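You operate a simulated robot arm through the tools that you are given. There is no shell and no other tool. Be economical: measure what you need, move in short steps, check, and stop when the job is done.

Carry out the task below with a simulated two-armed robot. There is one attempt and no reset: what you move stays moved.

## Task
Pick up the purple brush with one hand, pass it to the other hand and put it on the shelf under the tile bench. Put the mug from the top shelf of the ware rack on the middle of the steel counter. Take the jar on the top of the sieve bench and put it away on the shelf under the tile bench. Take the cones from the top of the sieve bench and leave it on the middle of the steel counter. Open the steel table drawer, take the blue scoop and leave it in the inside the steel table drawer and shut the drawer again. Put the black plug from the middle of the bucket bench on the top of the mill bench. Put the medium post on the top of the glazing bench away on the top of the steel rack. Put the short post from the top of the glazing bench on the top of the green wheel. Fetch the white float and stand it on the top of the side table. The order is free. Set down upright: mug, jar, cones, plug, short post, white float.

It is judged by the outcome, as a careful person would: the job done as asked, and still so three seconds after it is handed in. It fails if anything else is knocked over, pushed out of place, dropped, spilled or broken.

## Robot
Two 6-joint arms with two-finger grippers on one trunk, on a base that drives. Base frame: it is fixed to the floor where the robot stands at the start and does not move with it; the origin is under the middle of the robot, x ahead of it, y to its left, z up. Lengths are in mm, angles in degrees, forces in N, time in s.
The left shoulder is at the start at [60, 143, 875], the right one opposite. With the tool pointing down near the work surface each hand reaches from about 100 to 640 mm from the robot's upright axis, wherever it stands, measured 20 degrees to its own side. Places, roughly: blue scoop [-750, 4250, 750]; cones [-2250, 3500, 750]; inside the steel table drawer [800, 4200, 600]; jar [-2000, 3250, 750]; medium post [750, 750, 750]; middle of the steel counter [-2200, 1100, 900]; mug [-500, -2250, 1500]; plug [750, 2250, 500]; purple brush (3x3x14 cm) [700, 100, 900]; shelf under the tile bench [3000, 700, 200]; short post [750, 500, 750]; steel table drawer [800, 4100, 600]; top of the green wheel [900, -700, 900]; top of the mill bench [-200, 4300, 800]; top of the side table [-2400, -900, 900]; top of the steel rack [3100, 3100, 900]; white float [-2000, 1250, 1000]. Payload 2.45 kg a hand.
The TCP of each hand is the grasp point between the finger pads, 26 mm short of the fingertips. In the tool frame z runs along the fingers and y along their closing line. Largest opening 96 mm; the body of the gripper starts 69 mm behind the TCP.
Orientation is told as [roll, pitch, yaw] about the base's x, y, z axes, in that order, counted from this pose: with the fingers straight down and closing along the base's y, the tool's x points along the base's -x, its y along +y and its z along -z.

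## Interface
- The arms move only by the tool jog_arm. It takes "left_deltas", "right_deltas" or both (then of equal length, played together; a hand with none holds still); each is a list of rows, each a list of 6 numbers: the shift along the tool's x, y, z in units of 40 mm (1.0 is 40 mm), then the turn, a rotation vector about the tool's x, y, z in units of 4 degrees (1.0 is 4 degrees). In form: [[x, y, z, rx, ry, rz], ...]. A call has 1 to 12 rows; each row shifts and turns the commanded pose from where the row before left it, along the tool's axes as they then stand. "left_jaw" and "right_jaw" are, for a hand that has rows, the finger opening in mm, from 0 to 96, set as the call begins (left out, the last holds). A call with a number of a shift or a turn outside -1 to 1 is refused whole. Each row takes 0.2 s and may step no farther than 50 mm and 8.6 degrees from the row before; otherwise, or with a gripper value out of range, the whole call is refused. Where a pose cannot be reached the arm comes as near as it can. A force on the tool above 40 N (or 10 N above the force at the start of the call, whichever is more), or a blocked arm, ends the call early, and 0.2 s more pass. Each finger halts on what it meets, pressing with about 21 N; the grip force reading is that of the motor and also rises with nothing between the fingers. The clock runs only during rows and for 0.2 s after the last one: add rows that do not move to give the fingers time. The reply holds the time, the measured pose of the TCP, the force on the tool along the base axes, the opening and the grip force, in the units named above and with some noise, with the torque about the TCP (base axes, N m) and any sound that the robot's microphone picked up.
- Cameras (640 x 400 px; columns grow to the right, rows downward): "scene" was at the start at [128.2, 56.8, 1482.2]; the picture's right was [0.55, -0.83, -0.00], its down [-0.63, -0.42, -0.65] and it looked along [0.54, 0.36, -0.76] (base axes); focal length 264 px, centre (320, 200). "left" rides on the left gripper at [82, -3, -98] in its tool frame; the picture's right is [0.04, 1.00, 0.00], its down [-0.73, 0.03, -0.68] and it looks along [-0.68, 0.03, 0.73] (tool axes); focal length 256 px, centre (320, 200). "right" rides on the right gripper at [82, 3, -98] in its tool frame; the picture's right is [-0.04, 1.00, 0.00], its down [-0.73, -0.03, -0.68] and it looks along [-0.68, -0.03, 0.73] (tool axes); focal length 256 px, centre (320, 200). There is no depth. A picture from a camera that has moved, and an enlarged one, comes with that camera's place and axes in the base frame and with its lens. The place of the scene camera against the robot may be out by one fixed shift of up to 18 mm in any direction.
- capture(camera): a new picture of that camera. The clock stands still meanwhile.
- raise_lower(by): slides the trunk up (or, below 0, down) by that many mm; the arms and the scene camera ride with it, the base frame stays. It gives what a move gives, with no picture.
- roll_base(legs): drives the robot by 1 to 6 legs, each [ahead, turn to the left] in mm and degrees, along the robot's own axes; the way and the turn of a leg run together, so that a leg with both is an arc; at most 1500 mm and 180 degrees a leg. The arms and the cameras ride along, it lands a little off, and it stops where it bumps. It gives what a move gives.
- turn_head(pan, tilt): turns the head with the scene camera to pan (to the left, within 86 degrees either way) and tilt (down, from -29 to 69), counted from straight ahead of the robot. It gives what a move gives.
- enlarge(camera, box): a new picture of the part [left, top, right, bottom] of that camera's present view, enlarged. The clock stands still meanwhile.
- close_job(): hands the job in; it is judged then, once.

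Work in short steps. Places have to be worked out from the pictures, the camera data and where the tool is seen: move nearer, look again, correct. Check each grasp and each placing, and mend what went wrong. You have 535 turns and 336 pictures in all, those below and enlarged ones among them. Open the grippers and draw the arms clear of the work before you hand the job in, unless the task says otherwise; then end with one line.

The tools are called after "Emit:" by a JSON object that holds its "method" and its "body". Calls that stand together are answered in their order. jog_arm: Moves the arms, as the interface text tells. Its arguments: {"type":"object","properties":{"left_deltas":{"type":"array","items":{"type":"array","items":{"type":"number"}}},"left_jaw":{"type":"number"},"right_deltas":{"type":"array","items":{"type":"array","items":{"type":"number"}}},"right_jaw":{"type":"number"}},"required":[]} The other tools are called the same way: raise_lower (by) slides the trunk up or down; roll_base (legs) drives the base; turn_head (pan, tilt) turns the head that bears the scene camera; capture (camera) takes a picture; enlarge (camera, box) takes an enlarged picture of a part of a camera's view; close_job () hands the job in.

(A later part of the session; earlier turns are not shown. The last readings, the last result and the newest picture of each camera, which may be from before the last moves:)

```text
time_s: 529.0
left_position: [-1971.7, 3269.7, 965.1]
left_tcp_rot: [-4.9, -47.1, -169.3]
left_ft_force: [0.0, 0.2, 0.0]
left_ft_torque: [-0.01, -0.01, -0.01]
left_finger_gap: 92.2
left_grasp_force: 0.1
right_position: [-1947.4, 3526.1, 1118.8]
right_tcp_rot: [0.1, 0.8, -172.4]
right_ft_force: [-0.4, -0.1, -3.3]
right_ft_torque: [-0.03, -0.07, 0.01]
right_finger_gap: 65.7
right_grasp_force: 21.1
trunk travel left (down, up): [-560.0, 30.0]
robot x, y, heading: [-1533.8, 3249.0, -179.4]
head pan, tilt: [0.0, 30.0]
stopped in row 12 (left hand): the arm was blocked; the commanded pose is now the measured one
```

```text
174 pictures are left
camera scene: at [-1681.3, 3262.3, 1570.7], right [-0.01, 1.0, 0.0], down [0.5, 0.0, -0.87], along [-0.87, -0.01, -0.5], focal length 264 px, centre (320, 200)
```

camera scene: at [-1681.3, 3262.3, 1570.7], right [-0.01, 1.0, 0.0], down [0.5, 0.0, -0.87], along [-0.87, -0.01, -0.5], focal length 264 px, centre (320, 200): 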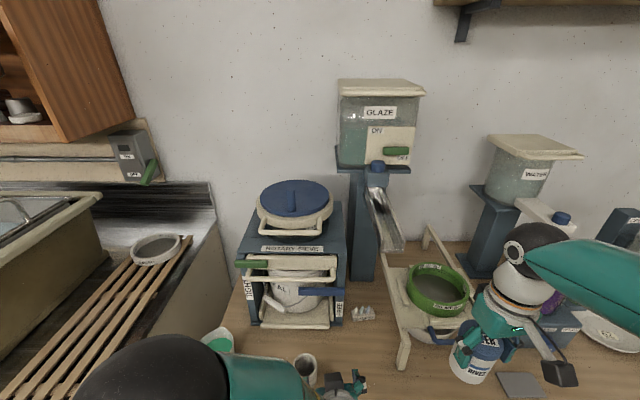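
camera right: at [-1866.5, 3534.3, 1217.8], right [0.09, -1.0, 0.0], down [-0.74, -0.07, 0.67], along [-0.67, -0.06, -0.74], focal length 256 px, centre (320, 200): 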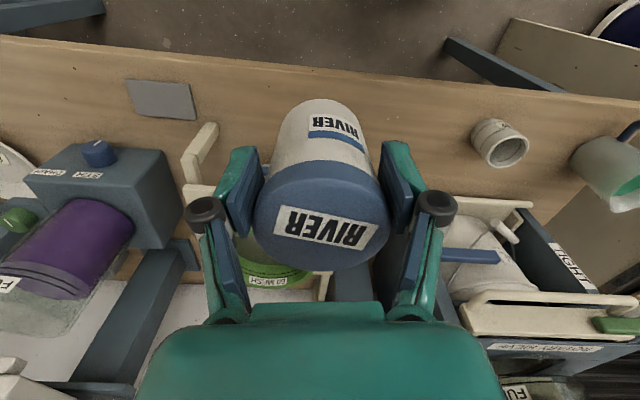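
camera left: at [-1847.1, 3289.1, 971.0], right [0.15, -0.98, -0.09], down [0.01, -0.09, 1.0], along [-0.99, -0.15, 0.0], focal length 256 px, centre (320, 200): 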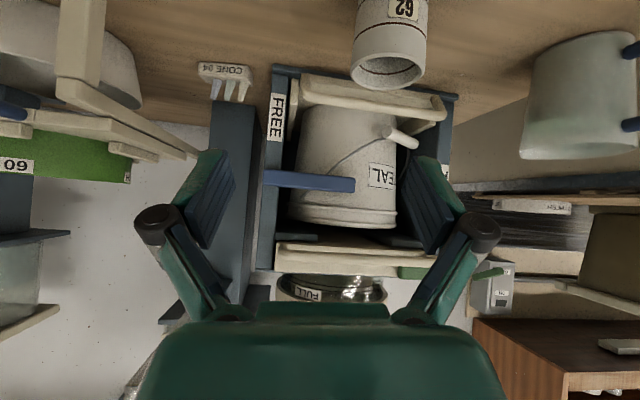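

The left arm is cramped there. Shift the robot about 190 mm to its right (+y) so the left hand lines up with the cones.

Emit:
{"method": "roll_base", "body": {"legs": [[-320, 0], [0, -40]]}}

Emit:
{"method": "roll_base", "body": {"legs": [[300, 0], [0, 40]]}}

Emit:
{"method": "capture", "body": {"camera": "left"}}

```text
time_s: 533.3
left_position: [-1555.4, 3549.0, 975.2]
left_tcp_rot: [-7.5, -47.0, 154.9]
left_ft_force: [0.2, -0.6, -0.3]
left_ft_torque: [0.01, -0.03, 0.0]
left_finger_gap: 92.2
left_grasp_force: 0.1
right_position: [-1346.7, 3731.8, 1118.6]
right_tcp_rot: [0.3, 0.7, 146.7]
right_ft_force: [-0.4, -0.2, -4.0]
right_ft_torque: [-0.06, -0.05, 0.0]
right_finger_gap: 65.3
right_grasp_force: 21.0
trunk travel left (down, up): [-560.0, 30.0]
robot x, y, heading: [-1229.8, 3229.3, 139.7]
head pan, tilt: [0.0, 30.0]
```

```text
time_s: 537.5
left_position: [-1914.3, 3459.0, 975.4]
left_tcp_rot: [-7.3, -47.1, -164.8]
left_ft_force: [-0.7, 0.2, 1.0]
left_ft_torque: [0.01, 0.03, -0.05]
left_finger_gap: 92.1
left_grasp_force: 0.1
right_position: [-1875.2, 3732.8, 1118.5]
right_tcp_rot: [0.3, 0.7, -173.0]
right_ft_force: [0.6, -0.7, -4.2]
right_ft_torque: [0.03, -0.04, -0.02]
right_finger_gap: 64.7
right_grasp_force: 21.3
trunk travel left (down, up): [-560.0, 30.0]
robot x, y, heading: [-1462.6, 3456.0, 179.7]
head pan, tilt: [0.0, 30.0]
```

```text
173 pictures are left
camera left: at [-1791.5, 3484.5, 981.0], right [0.19, -0.97, -0.12], down [0.02, -0.11, 0.99], along [-0.98, -0.2, 0.0], focal length 256 px, centre (320, 200)
```

left: 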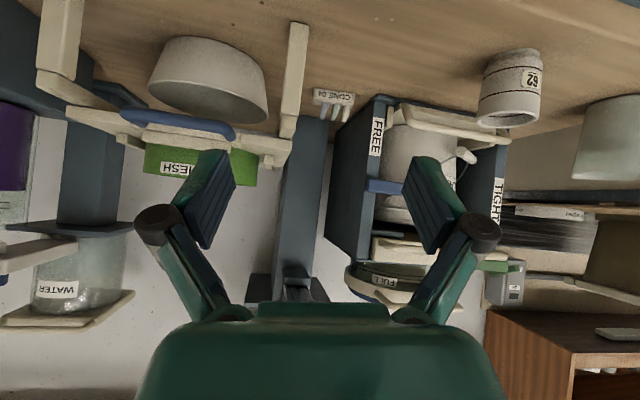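

Align the left hand (pitch −60°, straight ahead) and move to a pre-grasp in front of the cones pack at ≈(−2255,3388).

Emit:
{"method": "jog_arm", "body": {"left_deltas": [[0, 0, 0, 0.305, -0.77, 0.69], [0, 0, 0, 0.305, -0.77, 0.69], [0, 0, 0, 0.305, -0.77, 0.69], [0, 0, 0, 0.305, -0.77, 0.69], [-0.06, 0.254, 0.836, 0, 0, 0], [-0.06, 0.254, 0.836, 0, 0, 0], [-0.06, 0.254, 0.836, 0, 0, 0], [-0.06, 0.254, 0.836, 0, 0, 0], [-0.06, 0.254, 0.836, 0, 0, 0]], "left_jaw": 86}}

Emit:
{"method": "capture", "body": {"camera": "left"}}

Emit:
{"method": "capture", "body": {"camera": "scene"}}

```text
time_s: 539.5
left_position: [-2065.4, 3410.2, 902.5]
left_tcp_rot: [2.0, -60.1, 177.6]
left_ft_force: [-0.6, 0.4, 0.4]
left_ft_torque: [-0.02, 0.01, -0.01]
left_finger_gap: 86.0
left_grasp_force: 0.1
right_position: [-1875.5, 3732.7, 1119.6]
right_tcp_rot: [0.2, 0.8, -172.9]
right_ft_force: [0.1, 0.6, -3.5]
right_ft_torque: [-0.01, -0.09, 0.0]
right_finger_gap: 64.8
right_grasp_force: 21.1
trunk travel left (down, up): [-560.0, 30.0]
robot x, y, heading: [-1463.4, 3456.7, 179.4]
head pan, tilt: [0.0, 30.0]
```

```text
172 pictures are left
camera left: at [-1941.8, 3411.9, 879.6], right [0.01, -1.0, -0.02], down [0.22, -0.02, 0.97], along [-0.97, -0.01, 0.22], focal length 256 px, centre (320, 200)
```

left: 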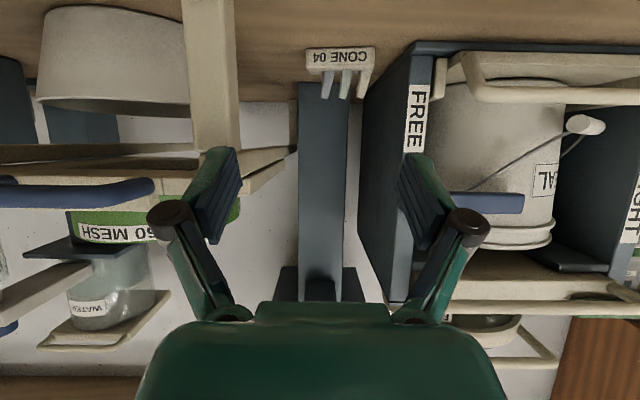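

```text
171 pictures are left
camera scene: at [-1612.2, 3470.8, 1570.9], right [0.01, 1.0, 0.0], down [0.5, 0.0, -0.87], along [-0.87, 0.01, -0.5], focal length 264 px, centre (320, 200)
```

scene: 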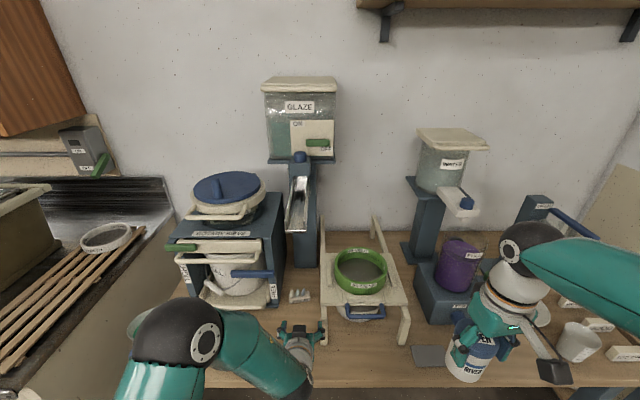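

Pack: block z 777–807, 76 mm wide, centre y≈3389. Shift sideways to its centre line first, then advance partway.

Emit:
{"method": "jog_arm", "body": {"left_deltas": [[0, 0.7, -0.2, 0, 0, 0], [0, 0, 0.9, 0, 0, 0], [0, 0, 0.9, 0, 0, 0], [0, 0, 0.9, 0, 0, 0], [0, 0, 0, 0, 0, 0]]}}

Emit:
{"method": "capture", "body": {"camera": "left"}}

```text
time_s: 540.7
left_position: [-2153.7, 3381.9, 853.2]
left_tcp_rot: [2.0, -60.1, 177.4]
left_ft_force: [-0.1, 0.3, 0.0]
left_ft_torque: [-0.02, -0.01, 0.0]
left_finger_gap: 85.7
left_grasp_force: 0.0
right_position: [-1874.2, 3733.2, 1119.8]
right_tcp_rot: [0.2, 0.8, -173.0]
right_ft_force: [-0.1, 0.3, -3.4]
right_ft_torque: [0.05, 0.0, 0.04]
right_finger_gap: 64.9
right_grasp_force: 20.6
trunk travel left (down, up): [-560.0, 30.0]
robot x, y, heading: [-1462.0, 3457.0, 179.7]
head pan, tilt: [0.0, 30.0]
```

```text
170 pictures are left
camera left: at [-2028.9, 3384.0, 830.3], right [0.01, -1.0, -0.02], down [0.22, -0.02, 0.97], along [-0.97, -0.01, 0.22], focal length 256 px, centre (320, 200)
```

left: 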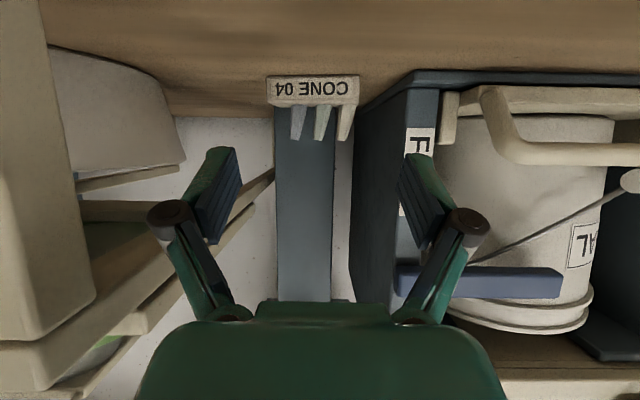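

Aligned. Advance ~97 mm, then close.

Emit:
{"method": "jog_arm", "body": {"left_deltas": [[0, -0.03, 0.8, 0, 0, 0], [0, -0.03, 0.8, 0, 0, 0], [0, 0, 0.6, 0, 0, 0], [0, 0, 0.2, 0, 0, 0]]}}

Emit:
{"method": "capture", "body": {"camera": "left"}}

```text
time_s: 541.5
left_position: [-2230.8, 3384.5, 822.2]
left_tcp_rot: [2.1, -61.0, 177.5]
left_ft_force: [14.5, -2.4, 31.1]
left_ft_torque: [-0.4, -5.16, -0.17]
left_finger_gap: 85.9
left_grasp_force: 0.1
right_position: [-1873.0, 3731.7, 1121.1]
right_tcp_rot: [0.2, 0.7, -173.0]
right_ft_force: [-1.4, 0.2, -3.7]
right_ft_torque: [0.01, -0.12, 0.0]
right_finger_gap: 65.0
right_grasp_force: 21.3
trunk travel left (down, up): [-560.0, 30.0]
robot x, y, heading: [-1462.8, 3457.1, 179.4]
head pan, tilt: [0.0, 30.0]
stopped in row 4 (left hand): the force on the tool passed its limit at 57 N (the readings are from after the stop); the commanded pose is now the measured one
```

```text
169 pictures are left
camera left: at [-2106.2, 3386.5, 797.3], right [0.01, -1.0, -0.02], down [0.24, -0.02, 0.97], along [-0.97, -0.01, 0.24], focal length 256 px, centre (320, 200)
```

left: 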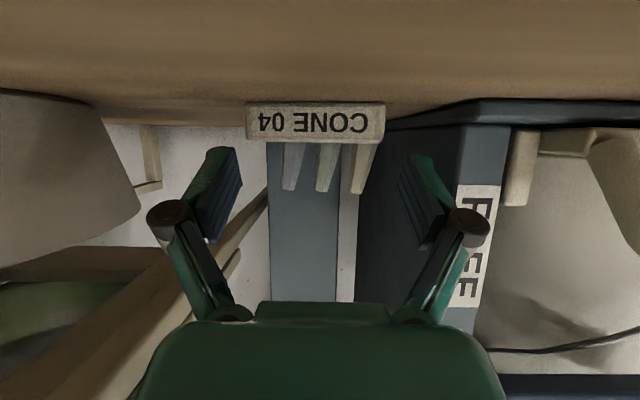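

The camera under the hand touched the bench. Back up 45 mm and use a steeper pitch (−42°) so the camera clears.

Emit:
{"method": "jog_arm", "body": {"left_deltas": [[-0.3, 0, -0.6, 0, 0, 0], [-0.3, 0, -0.6, 0, 0, 0], [0, 0, 0, 0, 0.95, 0], [0, 0, 0, 0, 0.95, 0], [0, 0, 0, 0, 0.95, 0], [0, 0, 0, 0, 0.95, 0], [0, 0, 0, 0, 0.95, 0], [0, 0, 0, 0, 0, 0]]}}

Emit:
{"method": "capture", "body": {"camera": "left"}}

Emit:
{"method": "capture", "body": {"camera": "scene"}}

```text
time_s: 543.4
left_position: [-2200.7, 3384.6, 860.7]
left_tcp_rot: [1.3, -41.5, 178.5]
left_ft_force: [0.3, -0.2, -0.6]
left_ft_torque: [-0.01, -0.04, 0.03]
left_finger_gap: 85.9
left_grasp_force: 0.0
right_position: [-1874.7, 3733.5, 1119.7]
right_tcp_rot: [0.2, 0.7, -173.0]
right_ft_force: [-0.4, 0.3, -2.8]
right_ft_torque: [0.02, -0.05, -0.04]
right_finger_gap: 64.9
right_grasp_force: 21.1
trunk travel left (down, up): [-560.0, 30.0]
robot x, y, heading: [-1459.3, 3452.5, 179.5]
head pan, tilt: [0.0, 30.0]
```

```text
168 pictures are left
camera left: at [-2075.5, 3387.5, 878.6], right [0.02, -1.0, -0.01], down [-0.1, -0.01, 0.99], along [-0.99, -0.02, -0.1], focal length 256 px, centre (320, 200)
```

left: 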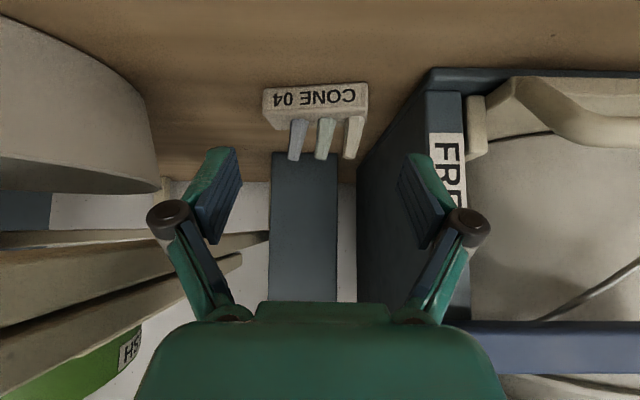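

```text
167 pictures are left
camera scene: at [-1611.0, 3471.0, 1571.0], right [0.01, 1.0, 0.0], down [0.5, 0.0, -0.87], along [-0.87, 0.01, -0.5], focal length 264 px, centre (320, 200)
```

scene: 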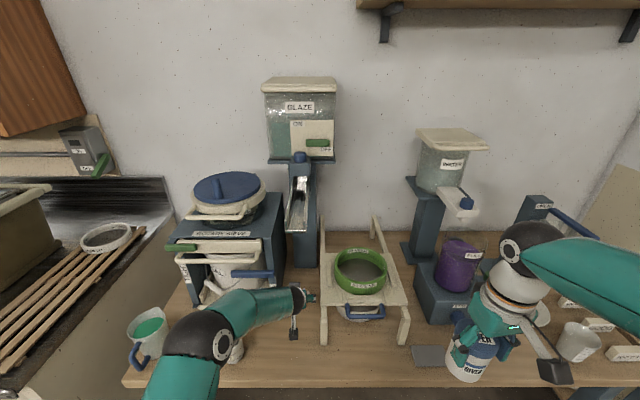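

Emit:
{"method": "jog_arm", "body": {"left_deltas": [[0.03, -0.04, 0.6, 0, 0, 0], [0.03, -0.04, 0.6, 0, 0, 0], [0.03, 0, 0.35, 0, 0, 0], [0, 0, 0.1, 0, 0, 0]]}}

Emit:
{"method": "capture", "body": {"camera": "left"}}

```text
time_s: 544.4
left_position: [-2240.3, 3388.1, 808.3]
left_tcp_rot: [1.3, -41.6, 178.3]
left_ft_force: [-0.5, 0.0, -0.4]
left_ft_torque: [0.01, 0.06, 0.02]
left_finger_gap: 86.0
left_grasp_force: 0.0
right_position: [-1873.2, 3732.2, 1118.7]
right_tcp_rot: [0.2, 0.8, -173.0]
right_ft_force: [0.0, -0.1, -3.6]
right_ft_torque: [0.04, -0.03, 0.01]
right_finger_gap: 65.1
right_grasp_force: 21.4
trunk travel left (down, up): [-560.0, 30.0]
robot x, y, heading: [-1458.8, 3455.5, 179.6]
head pan, tilt: [0.0, 30.0]
```

```text
166 pictures are left
camera left: at [-2116.6, 3390.6, 826.8], right [0.02, -1.0, -0.01], down [-0.1, -0.01, 0.99], along [-0.99, -0.02, -0.1], focal length 256 px, centre (320, 200)
```

left: 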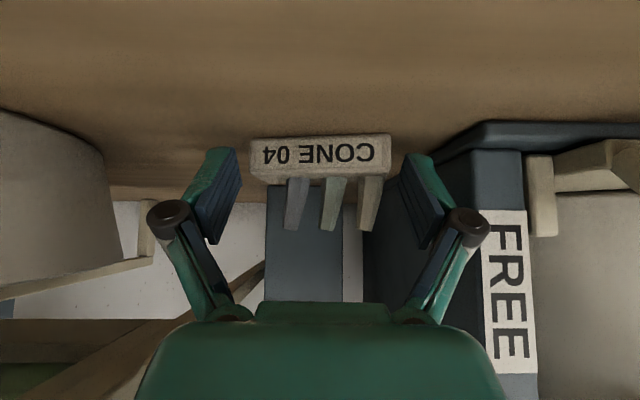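

The pack is only at the fingertips; advance 16 mm more horizontally, then close.

Emit:
{"method": "jog_arm", "body": {"left_deltas": [[-0.3, 0, 0.24, 0, 0, 0], [0, 0, 0, 0, 0, 0]]}}

Emit:
{"method": "jog_arm", "body": {"left_deltas": [[0, 0, 0, 0, 0, 0], [0, 0, 0, 0, 0, 0], [0, 0, 0, 0, 0, 0]], "left_jaw": 50}}

Emit:
{"method": "capture", "body": {"camera": "left"}}

```text
time_s: 545.0
left_position: [-2256.1, 3387.5, 809.0]
left_tcp_rot: [1.3, -41.4, 178.6]
left_ft_force: [0.8, 0.1, 0.2]
left_ft_torque: [-0.01, 0.01, 0.01]
left_finger_gap: 86.1
left_grasp_force: 0.1
right_position: [-1873.8, 3733.6, 1121.0]
right_tcp_rot: [0.2, 0.7, -173.1]
right_ft_force: [0.5, 0.1, -3.3]
right_ft_torque: [0.01, -0.05, 0.0]
right_finger_gap: 65.1
right_grasp_force: 21.1
trunk travel left (down, up): [-560.0, 30.0]
robot x, y, heading: [-1460.0, 3456.8, 179.5]
head pan, tilt: [0.0, 30.0]
```

```text
time_s: 545.8
left_position: [-2256.9, 3388.0, 810.1]
left_tcp_rot: [1.3, -41.5, 178.4]
left_ft_force: [0.1, -1.1, 2.4]
left_ft_torque: [0.08, 0.01, 0.05]
left_finger_gap: 76.3
left_grasp_force: 21.0
right_position: [-1873.2, 3732.5, 1118.9]
right_tcp_rot: [0.2, 0.6, -173.0]
right_ft_force: [0.0, -0.1, -2.8]
right_ft_torque: [0.02, -0.06, -0.01]
right_finger_gap: 65.0
right_grasp_force: 21.1
trunk travel left (down, up): [-560.0, 30.0]
robot x, y, heading: [-1462.7, 3453.0, 179.7]
head pan, tilt: [0.0, 30.0]
```

```text
165 pictures are left
camera left: at [-2131.5, 3390.2, 827.8], right [0.02, -1.0, -0.01], down [-0.1, -0.01, 1.0], along [-0.99, -0.02, -0.1], focal length 256 px, centre (320, 200)
```

left: 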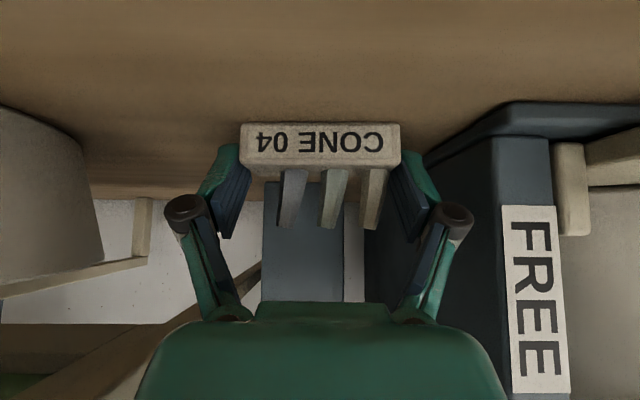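

Gripped at 76 mm. Lift 45 mm and pull straight back.

Emit:
{"method": "jog_arm", "body": {"left_deltas": [[-0.33, 0, -0.37, 0, 0, 0], [-0.4, 0, -0.47, 0, 0, 0], [0.7, 0, -0.62, 0, 0, 0], [0.7, 0, -0.62, 0, 0, 0], [0.7, 0, -0.62, 0, 0, 0], [0.7, 0, -0.62, 0, 0, 0], [0.7, 0, -0.62, 0, 0, 0]]}}

Emit:
{"method": "capture", "body": {"camera": "left"}}

```text
time_s: 547.4
left_position: [-2069.7, 3387.3, 853.2]
left_tcp_rot: [1.2, -41.7, 178.4]
left_ft_force: [0.4, -0.2, -0.5]
left_ft_torque: [0.01, -0.01, 0.01]
left_finger_gap: 76.4
left_grasp_force: 20.9
right_position: [-1873.4, 3734.4, 1120.3]
right_tcp_rot: [0.2, 0.6, -173.0]
right_ft_force: [-0.8, 0.9, -2.6]
right_ft_torque: [0.04, -0.09, 0.01]
right_finger_gap: 64.8
right_grasp_force: 20.6
trunk travel left (down, up): [-560.0, 30.0]
robot x, y, heading: [-1463.0, 3456.5, 179.7]
head pan, tilt: [0.0, 30.0]
```

```text
164 pictures are left
camera left: at [-1945.3, 3390.2, 872.7], right [0.02, -1.0, -0.01], down [-0.1, -0.01, 1.0], along [-0.99, -0.02, -0.1], focal length 256 px, centre (320, 200)
```

left: 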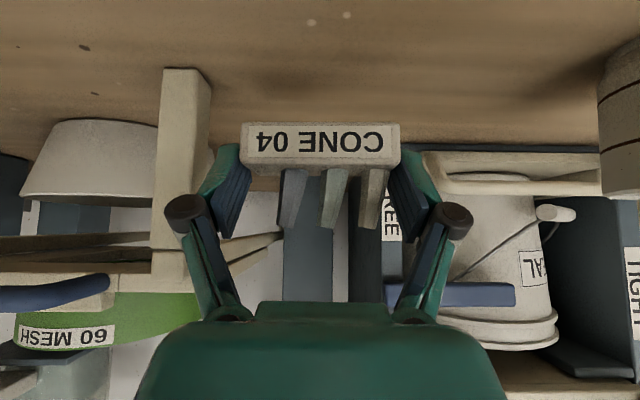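

Cones held upright. Raise the hand, back off, and turn toward the steel counter.

Emit:
{"method": "jog_arm", "body": {"left_deltas": [[-0.63, 0, -0.72, 0, 0, 0], [-0.63, 0, -0.72, 0, 0, 0], [-0.63, 0, -0.72, 0, 0, 0], [-0.63, 0, -0.72, 0, 0, 0], [-0.63, 0, -0.72, 0, 0, 0], [-0.63, 0, -0.72, 0, 0, 0]]}}

Emit:
{"method": "roll_base", "body": {"legs": [[-420, 0]]}}

Emit:
{"method": "roll_base", "body": {"legs": [[0, 45]]}}

Emit:
{"method": "turn_head", "body": {"pan": 10, "tilt": 20}}

Emit:
{"method": "capture", "body": {"camera": "scene"}}

```text
time_s: 548.8
left_position: [-2068.8, 3393.7, 1084.2]
left_tcp_rot: [1.3, -41.5, 178.3]
left_ft_force: [0.2, 0.5, -1.6]
left_ft_torque: [-0.02, 0.02, -0.04]
left_finger_gap: 76.4
left_grasp_force: 20.6
right_position: [-1873.5, 3733.8, 1119.8]
right_tcp_rot: [0.1, 0.7, -173.0]
right_ft_force: [0.0, 0.7, -2.7]
right_ft_torque: [0.02, -0.05, 0.02]
right_finger_gap: 65.2
right_grasp_force: 21.1
trunk travel left (down, up): [-560.0, 30.0]
robot x, y, heading: [-1461.8, 3454.6, 179.5]
head pan, tilt: [0.0, 30.0]
```

```text
time_s: 551.4
left_position: [-1650.8, 3394.6, 1083.9]
left_tcp_rot: [1.3, -41.5, 177.9]
left_ft_force: [0.6, 0.9, -1.0]
left_ft_torque: [-0.01, -0.02, 0.0]
left_finger_gap: 76.3
left_grasp_force: 20.8
right_position: [-1452.0, 3733.2, 1119.9]
right_tcp_rot: [0.2, 0.6, -173.5]
right_ft_force: [-0.5, 0.3, -2.8]
right_ft_torque: [-0.01, -0.05, -0.03]
right_finger_gap: 64.9
right_grasp_force: 20.7
trunk travel left (down, up): [-560.0, 30.0]
robot x, y, heading: [-1042.2, 3452.9, 179.3]
head pan, tilt: [0.0, 30.0]
```

```text
time_s: 554.1
left_position: [-1424.5, 2972.8, 1084.0]
left_tcp_rot: [1.4, -41.4, -135.9]
left_ft_force: [-1.2, -0.7, -1.0]
left_ft_torque: [0.02, -0.04, 0.0]
left_finger_gap: 76.1
left_grasp_force: 21.2
right_position: [-1530.6, 3351.9, 1120.1]
right_tcp_rot: [0.2, 0.8, -127.4]
right_ft_force: [-1.0, -1.2, -2.7]
right_ft_torque: [0.04, -0.04, 0.0]
right_finger_gap: 65.0
right_grasp_force: 20.6
trunk travel left (down, up): [-560.0, 30.0]
robot x, y, heading: [-1064.4, 3477.8, -135.2]
head pan, tilt: [0.0, 30.0]
```

```text
time_s: 554.8
left_position: [-1422.9, 2974.2, 1084.2]
left_tcp_rot: [1.3, -41.5, -136.1]
left_ft_force: [0.6, 0.0, -0.6]
left_ft_torque: [-0.02, 0.0, 0.02]
left_finger_gap: 76.0
left_grasp_force: 20.7
right_position: [-1531.1, 3352.9, 1121.8]
right_tcp_rot: [0.2, 0.7, -127.4]
right_ft_force: [0.0, -0.4, -4.3]
right_ft_torque: [0.01, -0.05, -0.01]
right_finger_gap: 64.7
right_grasp_force: 21.0
trunk travel left (down, up): [-560.0, 30.0]
robot x, y, heading: [-1068.9, 3475.6, -135.2]
head pan, tilt: [10.0, 20.0]
```

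```text
163 pictures are left
camera scene: at [-1162.0, 3370.9, 1587.0], right [-0.82, 0.57, 0.0], down [0.2, 0.28, -0.94], along [-0.54, -0.77, -0.34], focal length 264 px, centre (320, 200)
```

scene: 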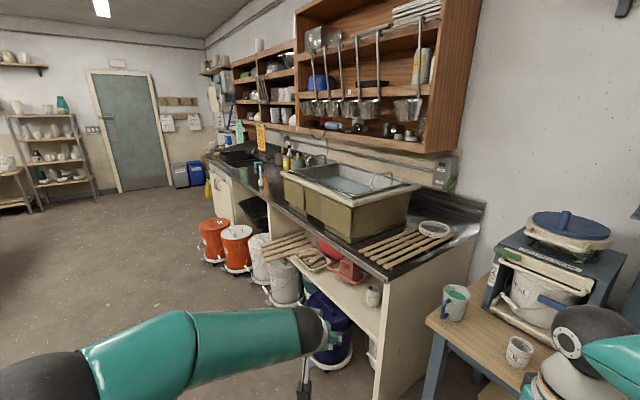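

Counter front at x≈−1885. Drive to about (−1330,1150).

Emit:
{"method": "roll_base", "body": {"legs": [[0, 39], [1400, 0], [930, 0]]}}

Emit:
{"method": "roll_base", "body": {"legs": [[0, -45]]}}

Emit:
{"method": "roll_base", "body": {"legs": [[0, -38]]}}

Emit:
{"method": "turn_head", "body": {"pan": 0, "tilt": 30}}

Emit:
{"method": "capture", "body": {"camera": "scene"}}

```text
time_s: 568.5
left_position: [-1291.9, 539.2, 1084.5]
left_tcp_rot: [1.2, -41.5, -97.7]
left_ft_force: [0.4, 0.3, -0.8]
left_ft_torque: [-0.02, 0.01, -0.03]
left_finger_gap: 75.6
left_grasp_force: 20.7
right_position: [-1610.2, 769.7, 1120.9]
right_tcp_rot: [0.2, 0.6, -89.1]
right_ft_force: [0.6, -0.4, -3.1]
right_ft_torque: [0.07, 0.02, -0.01]
right_finger_gap: 64.6
right_grasp_force: 21.3
trunk travel left (down, up): [-560.0, 30.0]
robot x, y, heading: [-1325.7, 1154.5, -96.7]
head pan, tilt: [10.0, 20.0]
```

```text
time_s: 570.3
left_position: [-1520.9, 551.5, 1085.6]
left_tcp_rot: [1.7, -41.3, -119.2]
left_ft_force: [-0.8, 0.4, -0.9]
left_ft_torque: [-0.03, -0.1, 0.07]
left_finger_gap: 75.6
left_grasp_force: 21.2
right_position: [-1731.1, 881.3, 1119.3]
right_tcp_rot: [0.5, 0.9, -110.0]
right_ft_force: [-1.2, 0.6, -1.3]
right_ft_torque: [-0.01, -0.08, 0.03]
right_finger_gap: 0.0
right_grasp_force: 21.1
trunk travel left (down, up): [-560.0, 30.0]
robot x, y, heading: [-1308.8, 1126.3, -110.2]
head pan, tilt: [10.0, 20.0]
stopped in leg 1: the robot was blocked; the commanded pose is now the measured one
```

```text
time_s: 571.1
left_position: [-1515.4, 549.6, 1087.2]
left_tcp_rot: [1.3, -41.4, -118.8]
left_ft_force: [-0.6, 0.3, -1.0]
left_ft_torque: [-0.02, -0.04, 0.02]
left_finger_gap: 75.6
left_grasp_force: 21.3
right_position: [-1728.8, 880.7, 1120.7]
right_tcp_rot: [0.3, 0.9, -110.0]
right_ft_force: [0.3, 0.1, -0.1]
right_ft_torque: [0.01, -0.01, 0.0]
right_finger_gap: 30.0
right_grasp_force: 0.0
trunk travel left (down, up): [-560.0, 30.0]
robot x, y, heading: [-1307.5, 1125.1, -110.3]
head pan, tilt: [10.0, 20.0]
stopped in leg 1: the robot was blocked; the commanded pose is now the measured one
```

```text
time_s: 571.8
left_position: [-1515.2, 550.2, 1086.6]
left_tcp_rot: [1.3, -41.4, -118.9]
left_ft_force: [-0.4, 0.3, -0.7]
left_ft_torque: [0.04, 0.01, -0.03]
left_finger_gap: 75.8
left_grasp_force: 20.9
right_position: [-1728.0, 880.6, 1121.7]
right_tcp_rot: [0.2, 0.8, -110.0]
right_ft_force: [0.8, 0.5, -0.2]
right_ft_torque: [0.0, -0.02, -0.03]
right_finger_gap: 30.0
right_grasp_force: 0.1
trunk travel left (down, up): [-560.0, 30.0]
robot x, y, heading: [-1303.3, 1125.0, -110.3]
head pan, tilt: [0.0, 30.0]
```

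```text
162 pictures are left
camera scene: at [-1356.2, 997.7, 1571.1], right [-0.94, 0.35, 0.0], down [0.17, 0.47, -0.87], along [-0.3, -0.81, -0.5], focal length 264 px, centre (320, 200)
```

scene: 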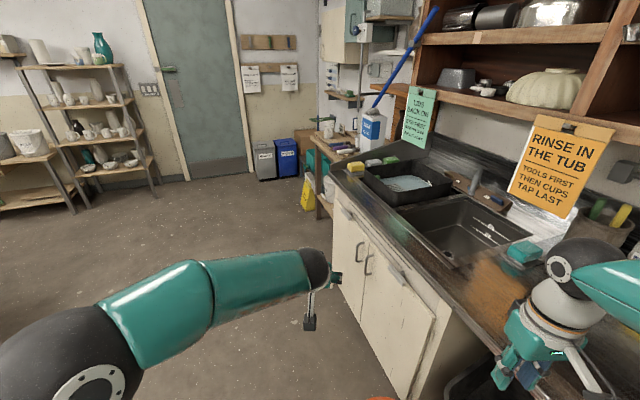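

The right gripper lost the jar during that turn — I must find where it went and what was hit.

Emit:
{"method": "capture", "body": {"camera": "right"}}

Emit:
{"method": "turn_head", "body": {"pan": -50, "tilt": 45}}

Emit:
{"method": "capture", "body": {"camera": "scene"}}

```text
161 pictures are left
camera right: at [-1697.5, 954.8, 1221.5], right [0.93, -0.38, 0.0], down [-0.29, -0.69, 0.67], along [-0.25, -0.62, -0.74], focal length 256 px, centre (320, 200)
```

right: 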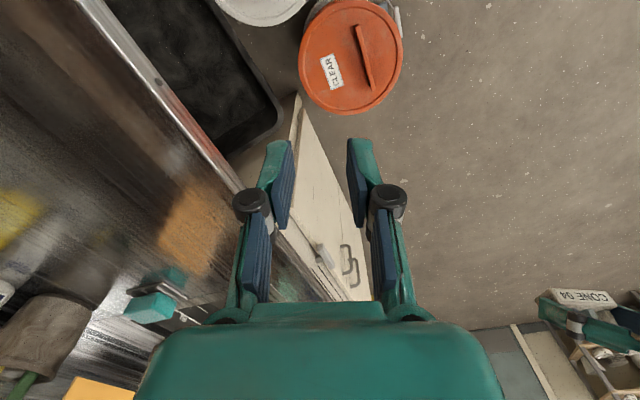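

```text
time_s: 573.0
left_position: [-1515.8, 548.5, 1087.3]
left_tcp_rot: [1.3, -41.5, -118.9]
left_ft_force: [-0.2, 0.1, -1.2]
left_ft_torque: [-0.01, 0.0, 0.0]
left_finger_gap: 75.7
left_grasp_force: 21.2
right_position: [-1728.4, 881.3, 1121.2]
right_tcp_rot: [0.3, 0.8, -110.0]
right_ft_force: [0.8, -1.0, 0.4]
right_ft_torque: [0.0, 0.01, 0.0]
right_finger_gap: 30.3
right_grasp_force: 0.1
trunk travel left (down, up): [-560.0, 30.0]
robot x, y, heading: [-1309.0, 1126.9, -110.2]
head pan, tilt: [-50.0, 45.0]
```

```text
160 pictures are left
camera scene: at [-1401.5, 1055.1, 1548.5], right [-0.34, 0.94, 0.0], down [0.67, 0.24, -0.71], along [-0.67, -0.24, -0.71], focal length 264 px, centre (320, 200)
```

scene: 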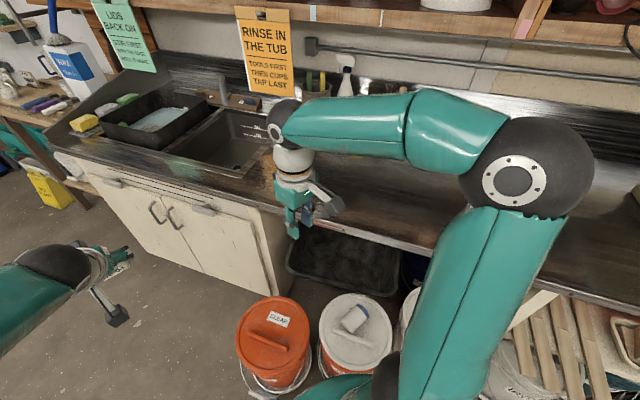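

Emit:
{"method": "enlarge", "body": {"camera": "scene", "box": [230, 230, 430, 400]}}

```text
2.35 times, centred on (330, 315) of scene
camera zoom: at [-1401.5, 1055.1, 1548.5], right [-0.34, 0.94, 0.0], down [0.67, 0.24, -0.71], along [-0.67, -0.24, -0.71], focal length 622 px, centre (296, -71)
```

zoom: 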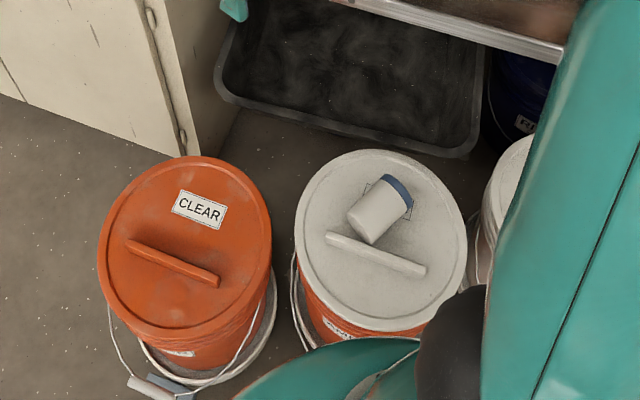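

The jar lies unbroken on the white lid of a bucket near (−1838,1049); the base had touched a bucket dolly. First back away, turn in open space, then place the cones.

Emit:
{"method": "roll_base", "body": {"legs": [[-230, 0]]}}

Emit:
{"method": "roll_base", "body": {"legs": [[0, -40]]}}

Emit:
{"method": "roll_base", "body": {"legs": [[0, -30]]}}

Emit:
{"method": "turn_head", "body": {"pan": 0, "tilt": 35}}

Emit:
{"method": "capture", "body": {"camera": "scene"}}

```text
time_s: 574.7
left_position: [-1437.1, 764.8, 1088.7]
left_tcp_rot: [1.3, -41.5, -119.0]
left_ft_force: [-0.1, -0.4, -1.2]
left_ft_torque: [-0.01, 0.01, 0.02]
left_finger_gap: 75.1
left_grasp_force: 20.6
right_position: [-1649.5, 1096.2, 1122.4]
right_tcp_rot: [0.3, 0.8, -110.3]
right_ft_force: [-1.5, -0.1, 0.2]
right_ft_torque: [-0.02, 0.0, -0.02]
right_finger_gap: 30.1
right_grasp_force: 0.0
trunk travel left (down, up): [-560.0, 30.0]
robot x, y, heading: [-1225.7, 1340.5, -110.2]
head pan, tilt: [-50.0, 45.0]
```

```text
time_s: 577.2
left_position: [-1760.3, 1029.8, 1088.0]
left_tcp_rot: [1.3, -41.4, -158.8]
left_ft_force: [-0.5, -0.1, -1.3]
left_ft_torque: [-0.01, -0.01, 0.04]
left_finger_gap: 75.2
left_grasp_force: 20.7
right_position: [-1710.1, 1419.5, 1122.8]
right_tcp_rot: [0.3, 0.9, -149.9]
right_ft_force: [0.7, 0.7, 0.3]
right_ft_torque: [0.03, 0.02, 0.02]
right_finger_gap: 29.9
right_grasp_force: 0.0
trunk travel left (down, up): [-560.0, 30.0]
robot x, y, heading: [-1214.4, 1316.6, -150.1]
head pan, tilt: [-50.0, 45.0]
```

```text
time_s: 579.3
left_position: [-1830.3, 1340.9, 1087.6]
left_tcp_rot: [1.4, -41.4, 171.2]
left_ft_force: [-0.1, 0.8, -0.3]
left_ft_torque: [0.01, -0.06, 0.04]
left_finger_gap: 75.8
left_grasp_force: 21.2
right_position: [-1590.8, 1653.3, 1122.6]
right_tcp_rot: [0.3, 0.8, -179.9]
right_ft_force: [0.8, 0.1, 0.0]
right_ft_torque: [0.0, -0.01, 0.0]
right_finger_gap: 30.1
right_grasp_force: 0.2
trunk travel left (down, up): [-560.0, 30.0]
robot x, y, heading: [-1216.5, 1295.0, -179.9]
head pan, tilt: [-50.0, 45.0]
```

```text
time_s: 580.4
left_position: [-1830.7, 1338.5, 1087.7]
left_tcp_rot: [1.3, -41.4, 171.3]
left_ft_force: [0.7, 0.5, -0.3]
left_ft_torque: [0.04, -0.01, -0.01]
left_finger_gap: 75.4
left_grasp_force: 20.5
right_position: [-1591.5, 1653.1, 1123.4]
right_tcp_rot: [0.3, 1.0, -179.9]
right_ft_force: [-0.4, 0.2, -0.7]
right_ft_torque: [0.01, 0.02, -0.01]
right_finger_gap: 29.7
right_grasp_force: 0.1
trunk travel left (down, up): [-560.0, 30.0]
robot x, y, heading: [-1215.7, 1297.0, -179.8]
head pan, tilt: [0.0, 35.0]
```

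```text
158 pictures are left
camera scene: at [-1362.4, 1306.7, 1563.3], right [0.0, 1.0, 0.0], down [0.57, 0.0, -0.82], along [-0.82, 0.0, -0.57], focal length 264 px, centre (320, 200)
```

scene: 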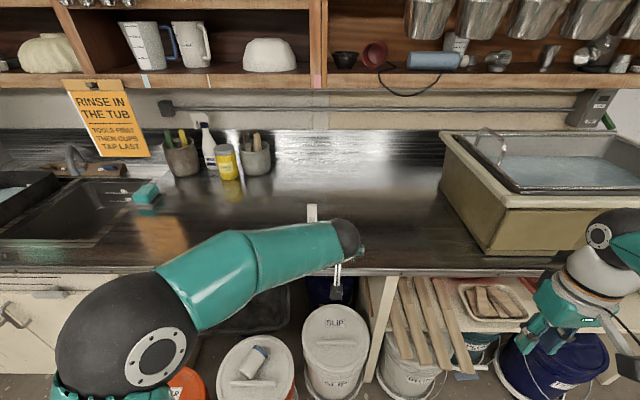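

Counter is clear in the middle; the white float (T-shape) stands near (−2195,1275). Drive 165 mm closer and move the cones over (−2120,1090).

Emit:
{"method": "roll_base", "body": {"legs": [[165, 0]]}}

Emit:
{"method": "capture", "body": {"camera": "left"}}

Emit:
{"method": "capture", "body": {"camera": "scene"}}

```text
time_s: 581.9
left_position: [-1965.1, 1338.5, 1088.2]
left_tcp_rot: [1.3, -41.5, 171.2]
left_ft_force: [0.3, -0.5, -0.6]
left_ft_torque: [0.0, -0.01, 0.04]
left_finger_gap: 75.6
left_grasp_force: 21.5
right_position: [-1727.5, 1653.6, 1124.0]
right_tcp_rot: [0.3, 0.9, -179.9]
right_ft_force: [0.0, 0.5, -0.6]
right_ft_torque: [0.02, -0.01, 0.01]
right_finger_gap: 30.0
right_grasp_force: 0.1
trunk travel left (down, up): [-560.0, 30.0]
robot x, y, heading: [-1353.8, 1293.1, -176.9]
head pan, tilt: [0.0, 35.0]
```

```text
157 pictures are left
camera left: at [-1841.5, 1325.8, 1107.3], right [-0.11, -0.99, -0.01], down [-0.1, 0.0, 0.99], along [-0.99, 0.11, -0.1], focal length 256 px, centre (320, 200)
```

left: 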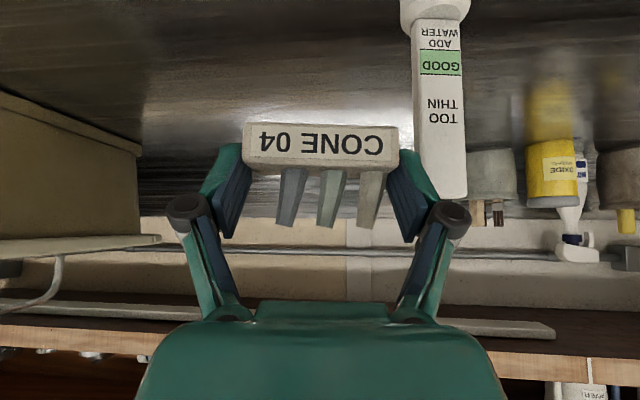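

```text
156 pictures are left
camera scene: at [-1494.7, 1298.1, 1563.8], right [-0.06, 1.0, 0.0], down [0.57, 0.03, -0.82], along [-0.82, -0.05, -0.57], focal length 264 px, centre (320, 200)
```

scene: 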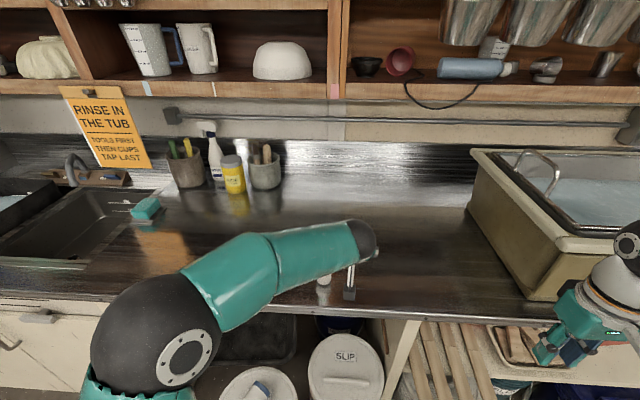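

The "float" is a tall slip hydrometer standing at ≈(−2020,1265), close to my hand. Retreat first, then slide the cones to the left past it.

Emit:
{"method": "jog_arm", "body": {"left_deltas": [[0.5, -0.127, -0.67, 0, 0, 0], [0.5, -0.127, -0.67, 0, 0, 0], [0.5, -0.127, -0.67, 0, 0, 0], [0.1, 0.88, -0.09, 0, 0, 0], [0.1, 0.88, -0.09, 0, 0, 0], [0.1, 0.88, -0.09, 0, 0, 0], [0.1, 0.88, -0.09, 0, 0, 0], [0.1, 0.88, -0.09, 0, 0, 0], [0.1, 0.88, -0.09, 0, 0, 0], [0.1, 0.88, -0.09, 0, 0, 0]]}}

Emit:
{"method": "capture", "body": {"camera": "left"}}

Emit:
{"method": "capture", "body": {"camera": "scene"}}

```text
time_s: 584.1
left_position: [-1864.3, 1089.4, 1112.3]
left_tcp_rot: [1.2, -41.4, 171.2]
left_ft_force: [-0.4, 0.2, -0.3]
left_ft_torque: [0.01, 0.01, 0.0]
left_finger_gap: 75.2
left_grasp_force: 20.8
right_position: [-1728.8, 1651.1, 1124.5]
right_tcp_rot: [0.2, 0.9, -179.9]
right_ft_force: [0.2, 0.1, 0.3]
right_ft_torque: [-0.01, 0.02, 0.01]
right_finger_gap: 29.8
right_grasp_force: 0.0
trunk travel left (down, up): [-560.0, 30.0]
robot x, y, heading: [-1350.8, 1290.2, -176.5]
head pan, tilt: [0.0, 35.0]
```

```text
155 pictures are left
camera left: at [-1741.2, 1075.7, 1130.4], right [-0.11, -0.99, -0.01], down [-0.1, 0.0, 0.99], along [-0.99, 0.11, -0.1], focal length 256 px, centre (320, 200)
```

left: 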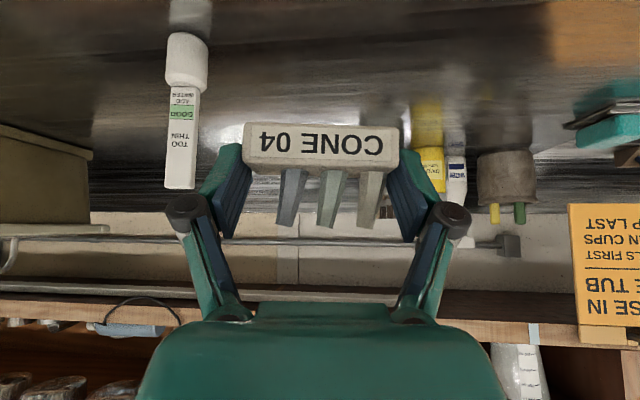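

```text
154 pictures are left
camera scene: at [-1496.6, 1297.3, 1563.5], right [-0.06, 1.0, 0.0], down [0.57, 0.03, -0.82], along [-0.82, -0.05, -0.57], focal length 264 px, centre (320, 200)
```

scene: 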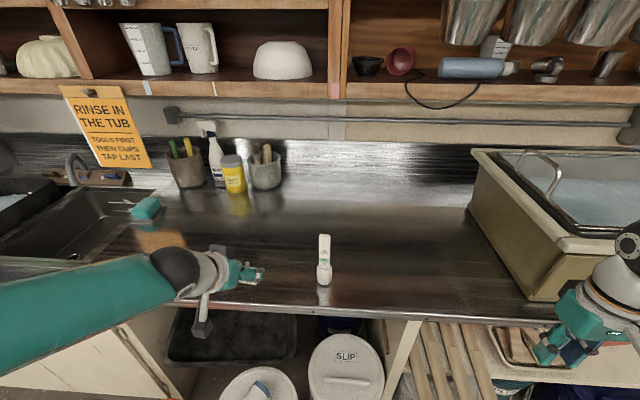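

Move to (−2100,1090) and lower to z≈972.

Emit:
{"method": "jog_arm", "body": {"left_deltas": [[-0.256, 0.113, 0.811, 0, 0, 0], [-0.256, 0.113, 0.811, 0, 0, 0], [-0.256, 0.113, 0.811, 0, 0, 0], [-0.256, 0.113, 0.811, 0, 0, 0], [-0.256, 0.113, 0.811, 0, 0, 0], [-0.256, 0.113, 0.811, 0, 0, 0], [-0.256, 0.113, 0.811, 0, 0, 0], [-0.256, 0.113, 0.811, 0, 0, 0], [0, 0, 0, 0, 0, 0]]}}

Emit:
{"method": "capture", "body": {"camera": "left"}}

```text
time_s: 586.1
left_position: [-2101.2, 1085.6, 972.5]
left_tcp_rot: [1.4, -41.4, 171.3]
left_ft_force: [0.4, -0.2, -1.8]
left_ft_torque: [0.02, 0.01, 0.01]
left_finger_gap: 75.3
left_grasp_force: 21.4
right_position: [-1726.7, 1651.9, 1124.7]
right_tcp_rot: [0.2, 0.9, -179.9]
right_ft_force: [0.0, 1.3, 0.2]
right_ft_torque: [-0.01, 0.0, 0.0]
right_finger_gap: 29.9
right_grasp_force: 0.1
trunk travel left (down, up): [-560.0, 30.0]
robot x, y, heading: [-1352.0, 1294.9, -176.6]
head pan, tilt: [0.0, 35.0]
```

```text
153 pictures are left
camera left: at [-1976.8, 1071.8, 991.5], right [-0.11, -0.99, -0.01], down [-0.1, 0.0, 0.99], along [-0.99, 0.11, -0.1], focal length 256 px, centre (320, 200)
```

left: 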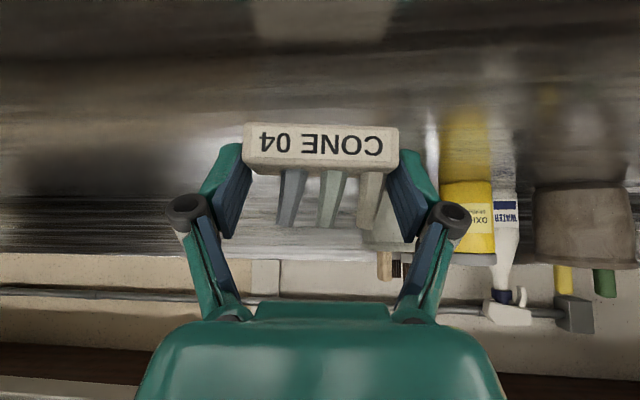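

Emit:
{"method": "jog_arm", "body": {"left_deltas": [[0.33, 0, 0.37, 0, 0, 0], [0.17, 0, 0.19, 0, 0, 0], [0, 0, 0, 0, 0, 0]]}}

Emit:
{"method": "jog_arm", "body": {"left_deltas": [[0.1, 0, 0.11, 0, 0, 0]]}}

Emit:
{"method": "jog_arm", "body": {"left_deltas": [[0.1, 0, 0.11, 0, 0, 0]]}}

```text
time_s: 586.9
left_position: [-2100.9, 1085.7, 943.8]
left_tcp_rot: [1.5, -41.4, 171.2]
left_ft_force: [0.3, 0.6, -1.1]
left_ft_torque: [0.0, -0.02, -0.02]
left_finger_gap: 75.5
left_grasp_force: 21.0
right_position: [-1728.1, 1653.2, 1122.8]
right_tcp_rot: [0.1, 0.9, -179.9]
right_ft_force: [-0.3, -0.3, 0.3]
right_ft_torque: [-0.01, -0.01, -0.01]
right_finger_gap: 30.0
right_grasp_force: 0.1
trunk travel left (down, up): [-560.0, 30.0]
robot x, y, heading: [-1358.2, 1291.8, -176.7]
head pan, tilt: [0.0, 35.0]
```

```text
time_s: 587.3
left_position: [-2101.0, 1086.6, 940.0]
left_tcp_rot: [1.2, -41.7, 171.2]
left_ft_force: [0.1, 0.2, 7.2]
left_ft_torque: [0.29, -0.02, 0.03]
left_finger_gap: 75.3
left_grasp_force: 21.0
right_position: [-1726.9, 1653.3, 1124.0]
right_tcp_rot: [0.3, 0.9, -179.8]
right_ft_force: [0.7, -0.2, 0.1]
right_ft_torque: [-0.02, 0.0, 0.01]
right_finger_gap: 30.1
right_grasp_force: 0.1
trunk travel left (down, up): [-560.0, 30.0]
robot x, y, heading: [-1358.7, 1290.2, -176.8]
head pan, tilt: [0.0, 35.0]
```

```text
time_s: 587.7
left_position: [-2099.4, 1085.8, 934.3]
left_tcp_rot: [1.5, -41.9, 171.1]
left_ft_force: [-1.9, -1.2, 13.4]
left_ft_torque: [0.11, 0.17, 0.1]
left_finger_gap: 76.1
left_grasp_force: 20.9
right_position: [-1727.1, 1652.9, 1123.9]
right_tcp_rot: [0.3, 0.9, -179.9]
right_ft_force: [-0.5, -0.3, -0.1]
right_ft_torque: [-0.01, 0.01, 0.02]
right_finger_gap: 30.0
right_grasp_force: 0.0
trunk travel left (down, up): [-560.0, 30.0]
robot x, y, heading: [-1351.2, 1293.6, -176.7]
head pan, tilt: [0.0, 35.0]
```

Contact (13 N). Open and withdraw along the finger axis.

Emit:
{"method": "jog_arm", "body": {"left_deltas": [[0, 0, 0, 0, 0, 0], [0, 0, 0, 0, 0, 0]], "left_jaw": 92}}

Emit:
{"method": "jog_arm", "body": {"left_deltas": [[0, 0, -0.5, 0, 0, 0], [0, 0, -0.9, 0, 0, 0], [0, 0, -0.9, 0, 0, 0], [0, 0, -0.9, 0, 0, 0], [0.3, 0, -0.9, 0, 0, 0]]}}

Emit:
{"method": "capture", "body": {"camera": "left"}}

```text
time_s: 588.3
left_position: [-2099.5, 1086.1, 929.3]
left_tcp_rot: [1.2, -41.2, 171.1]
left_ft_force: [-0.4, -0.5, -0.2]
left_ft_torque: [0.01, -0.03, 0.0]
left_finger_gap: 91.8
left_grasp_force: 0.0
right_position: [-1728.0, 1653.3, 1124.1]
right_tcp_rot: [0.2, 0.9, -179.9]
right_ft_force: [-0.9, 0.3, -0.1]
right_ft_torque: [0.02, 0.01, -0.03]
right_finger_gap: 30.1
right_grasp_force: 0.0
trunk travel left (down, up): [-560.0, 30.0]
robot x, y, heading: [-1351.4, 1291.1, -176.5]
head pan, tilt: [0.0, 35.0]
```

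```text
time_s: 589.5
left_position: [-1982.5, 1071.2, 1046.8]
left_tcp_rot: [1.5, -41.4, 171.2]
left_ft_force: [-0.5, -0.3, 0.2]
left_ft_torque: [-0.01, 0.0, -0.02]
left_finger_gap: 91.9
left_grasp_force: 0.0
right_position: [-1727.1, 1652.5, 1124.8]
right_tcp_rot: [0.2, 0.9, -179.9]
right_ft_force: [0.4, 0.6, -0.5]
right_ft_torque: [0.01, 0.01, 0.0]
right_finger_gap: 29.9
right_grasp_force: 0.3
trunk travel left (down, up): [-560.0, 30.0]
robot x, y, heading: [-1354.4, 1292.9, -176.7]
head pan, tilt: [0.0, 35.0]
```

```text
152 pictures are left
camera left: at [-1858.3, 1058.6, 1065.5], right [-0.11, -0.99, -0.01], down [-0.1, 0.0, 0.99], along [-0.99, 0.11, -0.1], focal length 256 px, centre (320, 200)
```

left: 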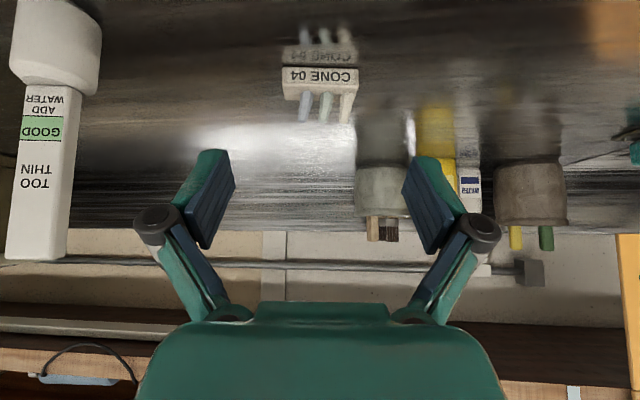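

Cones stand upright on the counter. Next I recover the jar from the bucket lid with the left hand: retract and turn it vertical above it.

Emit:
{"method": "jog_arm", "body": {"left_deltas": [[0.68, 0, -0.6, 0, 0, 0], [0.68, 0, -0.6, 0, 0, 0], [0.68, 0, -0.6, 0, 0, 0], [0.6, 0, -0.55, 0, 0, 0], [0, 0, 0, 0, 1, 0], [0, 0, 0, 0, 1, 0], [0, 0, 0, 0, 1, 0], [0, 0, 0, 0, 1, 0], [0, 0, 0, 0, 1, 0], [0, 0, 0, 0, 1, 0], [0, 0, 0, 0, 1, 0], [0, 0, 0, 0, 1, 0]], "left_jaw": 92}}

Emit:
{"method": "jog_arm", "body": {"left_deltas": [[0, 0, 0, 0, 1, 0], [0, 0, 0, 0, 1, 0], [0, 0, 0, 0, 0.4, 0]]}}

Emit:
{"method": "capture", "body": {"camera": "left"}}

```text
time_s: 592.1
left_position: [-1844.0, 1048.1, 1048.3]
left_tcp_rot: [1.8, -12.3, 172.4]
left_ft_force: [-0.2, -0.1, 0.2]
left_ft_torque: [0.02, 0.02, 0.01]
left_finger_gap: 92.2
left_grasp_force: 0.0
left hand out of reach, approached as far as the arm can: row 6
right_position: [-1728.2, 1653.2, 1122.8]
right_tcp_rot: [0.2, 0.8, -179.9]
right_ft_force: [0.2, 0.3, 0.0]
right_ft_torque: [0.04, 0.02, 0.01]
right_finger_gap: 29.9
right_grasp_force: 0.0
trunk travel left (down, up): [-560.0, 30.0]
robot x, y, heading: [-1350.9, 1293.1, -176.5]
head pan, tilt: [0.0, 35.0]
```

```text
time_s: 592.9
left_position: [-1843.6, 1047.0, 1047.5]
left_tcp_rot: [1.8, -2.7, 172.7]
left_ft_force: [-0.4, 0.5, 0.0]
left_ft_torque: [-0.03, 0.01, 0.03]
left_finger_gap: 92.2
left_grasp_force: 0.1
right_position: [-1727.4, 1652.6, 1123.7]
right_tcp_rot: [0.2, 1.0, -179.9]
right_ft_force: [-1.0, -0.4, -0.7]
right_ft_torque: [0.0, 0.02, 0.0]
right_finger_gap: 30.0
right_grasp_force: 0.1
trunk travel left (down, up): [-560.0, 30.0]
robot x, y, heading: [-1349.7, 1291.9, -176.4]
head pan, tilt: [0.0, 35.0]
```

```text
151 pictures are left
camera left: at [-1759.3, 1043.2, 1141.3], right [-0.09, -1.0, 0.03], down [-0.7, 0.08, 0.71], along [-0.71, 0.04, -0.7], focal length 256 px, centre (320, 200)
```

left: 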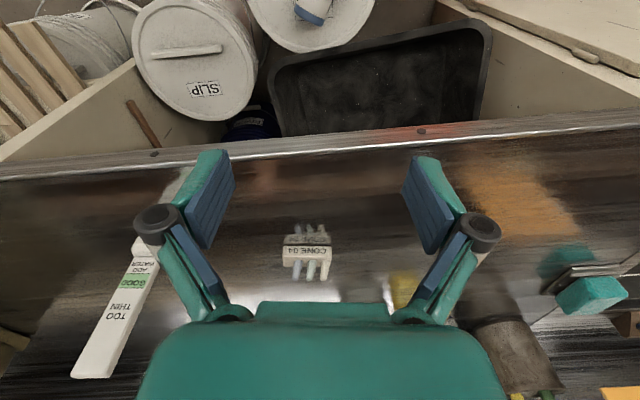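

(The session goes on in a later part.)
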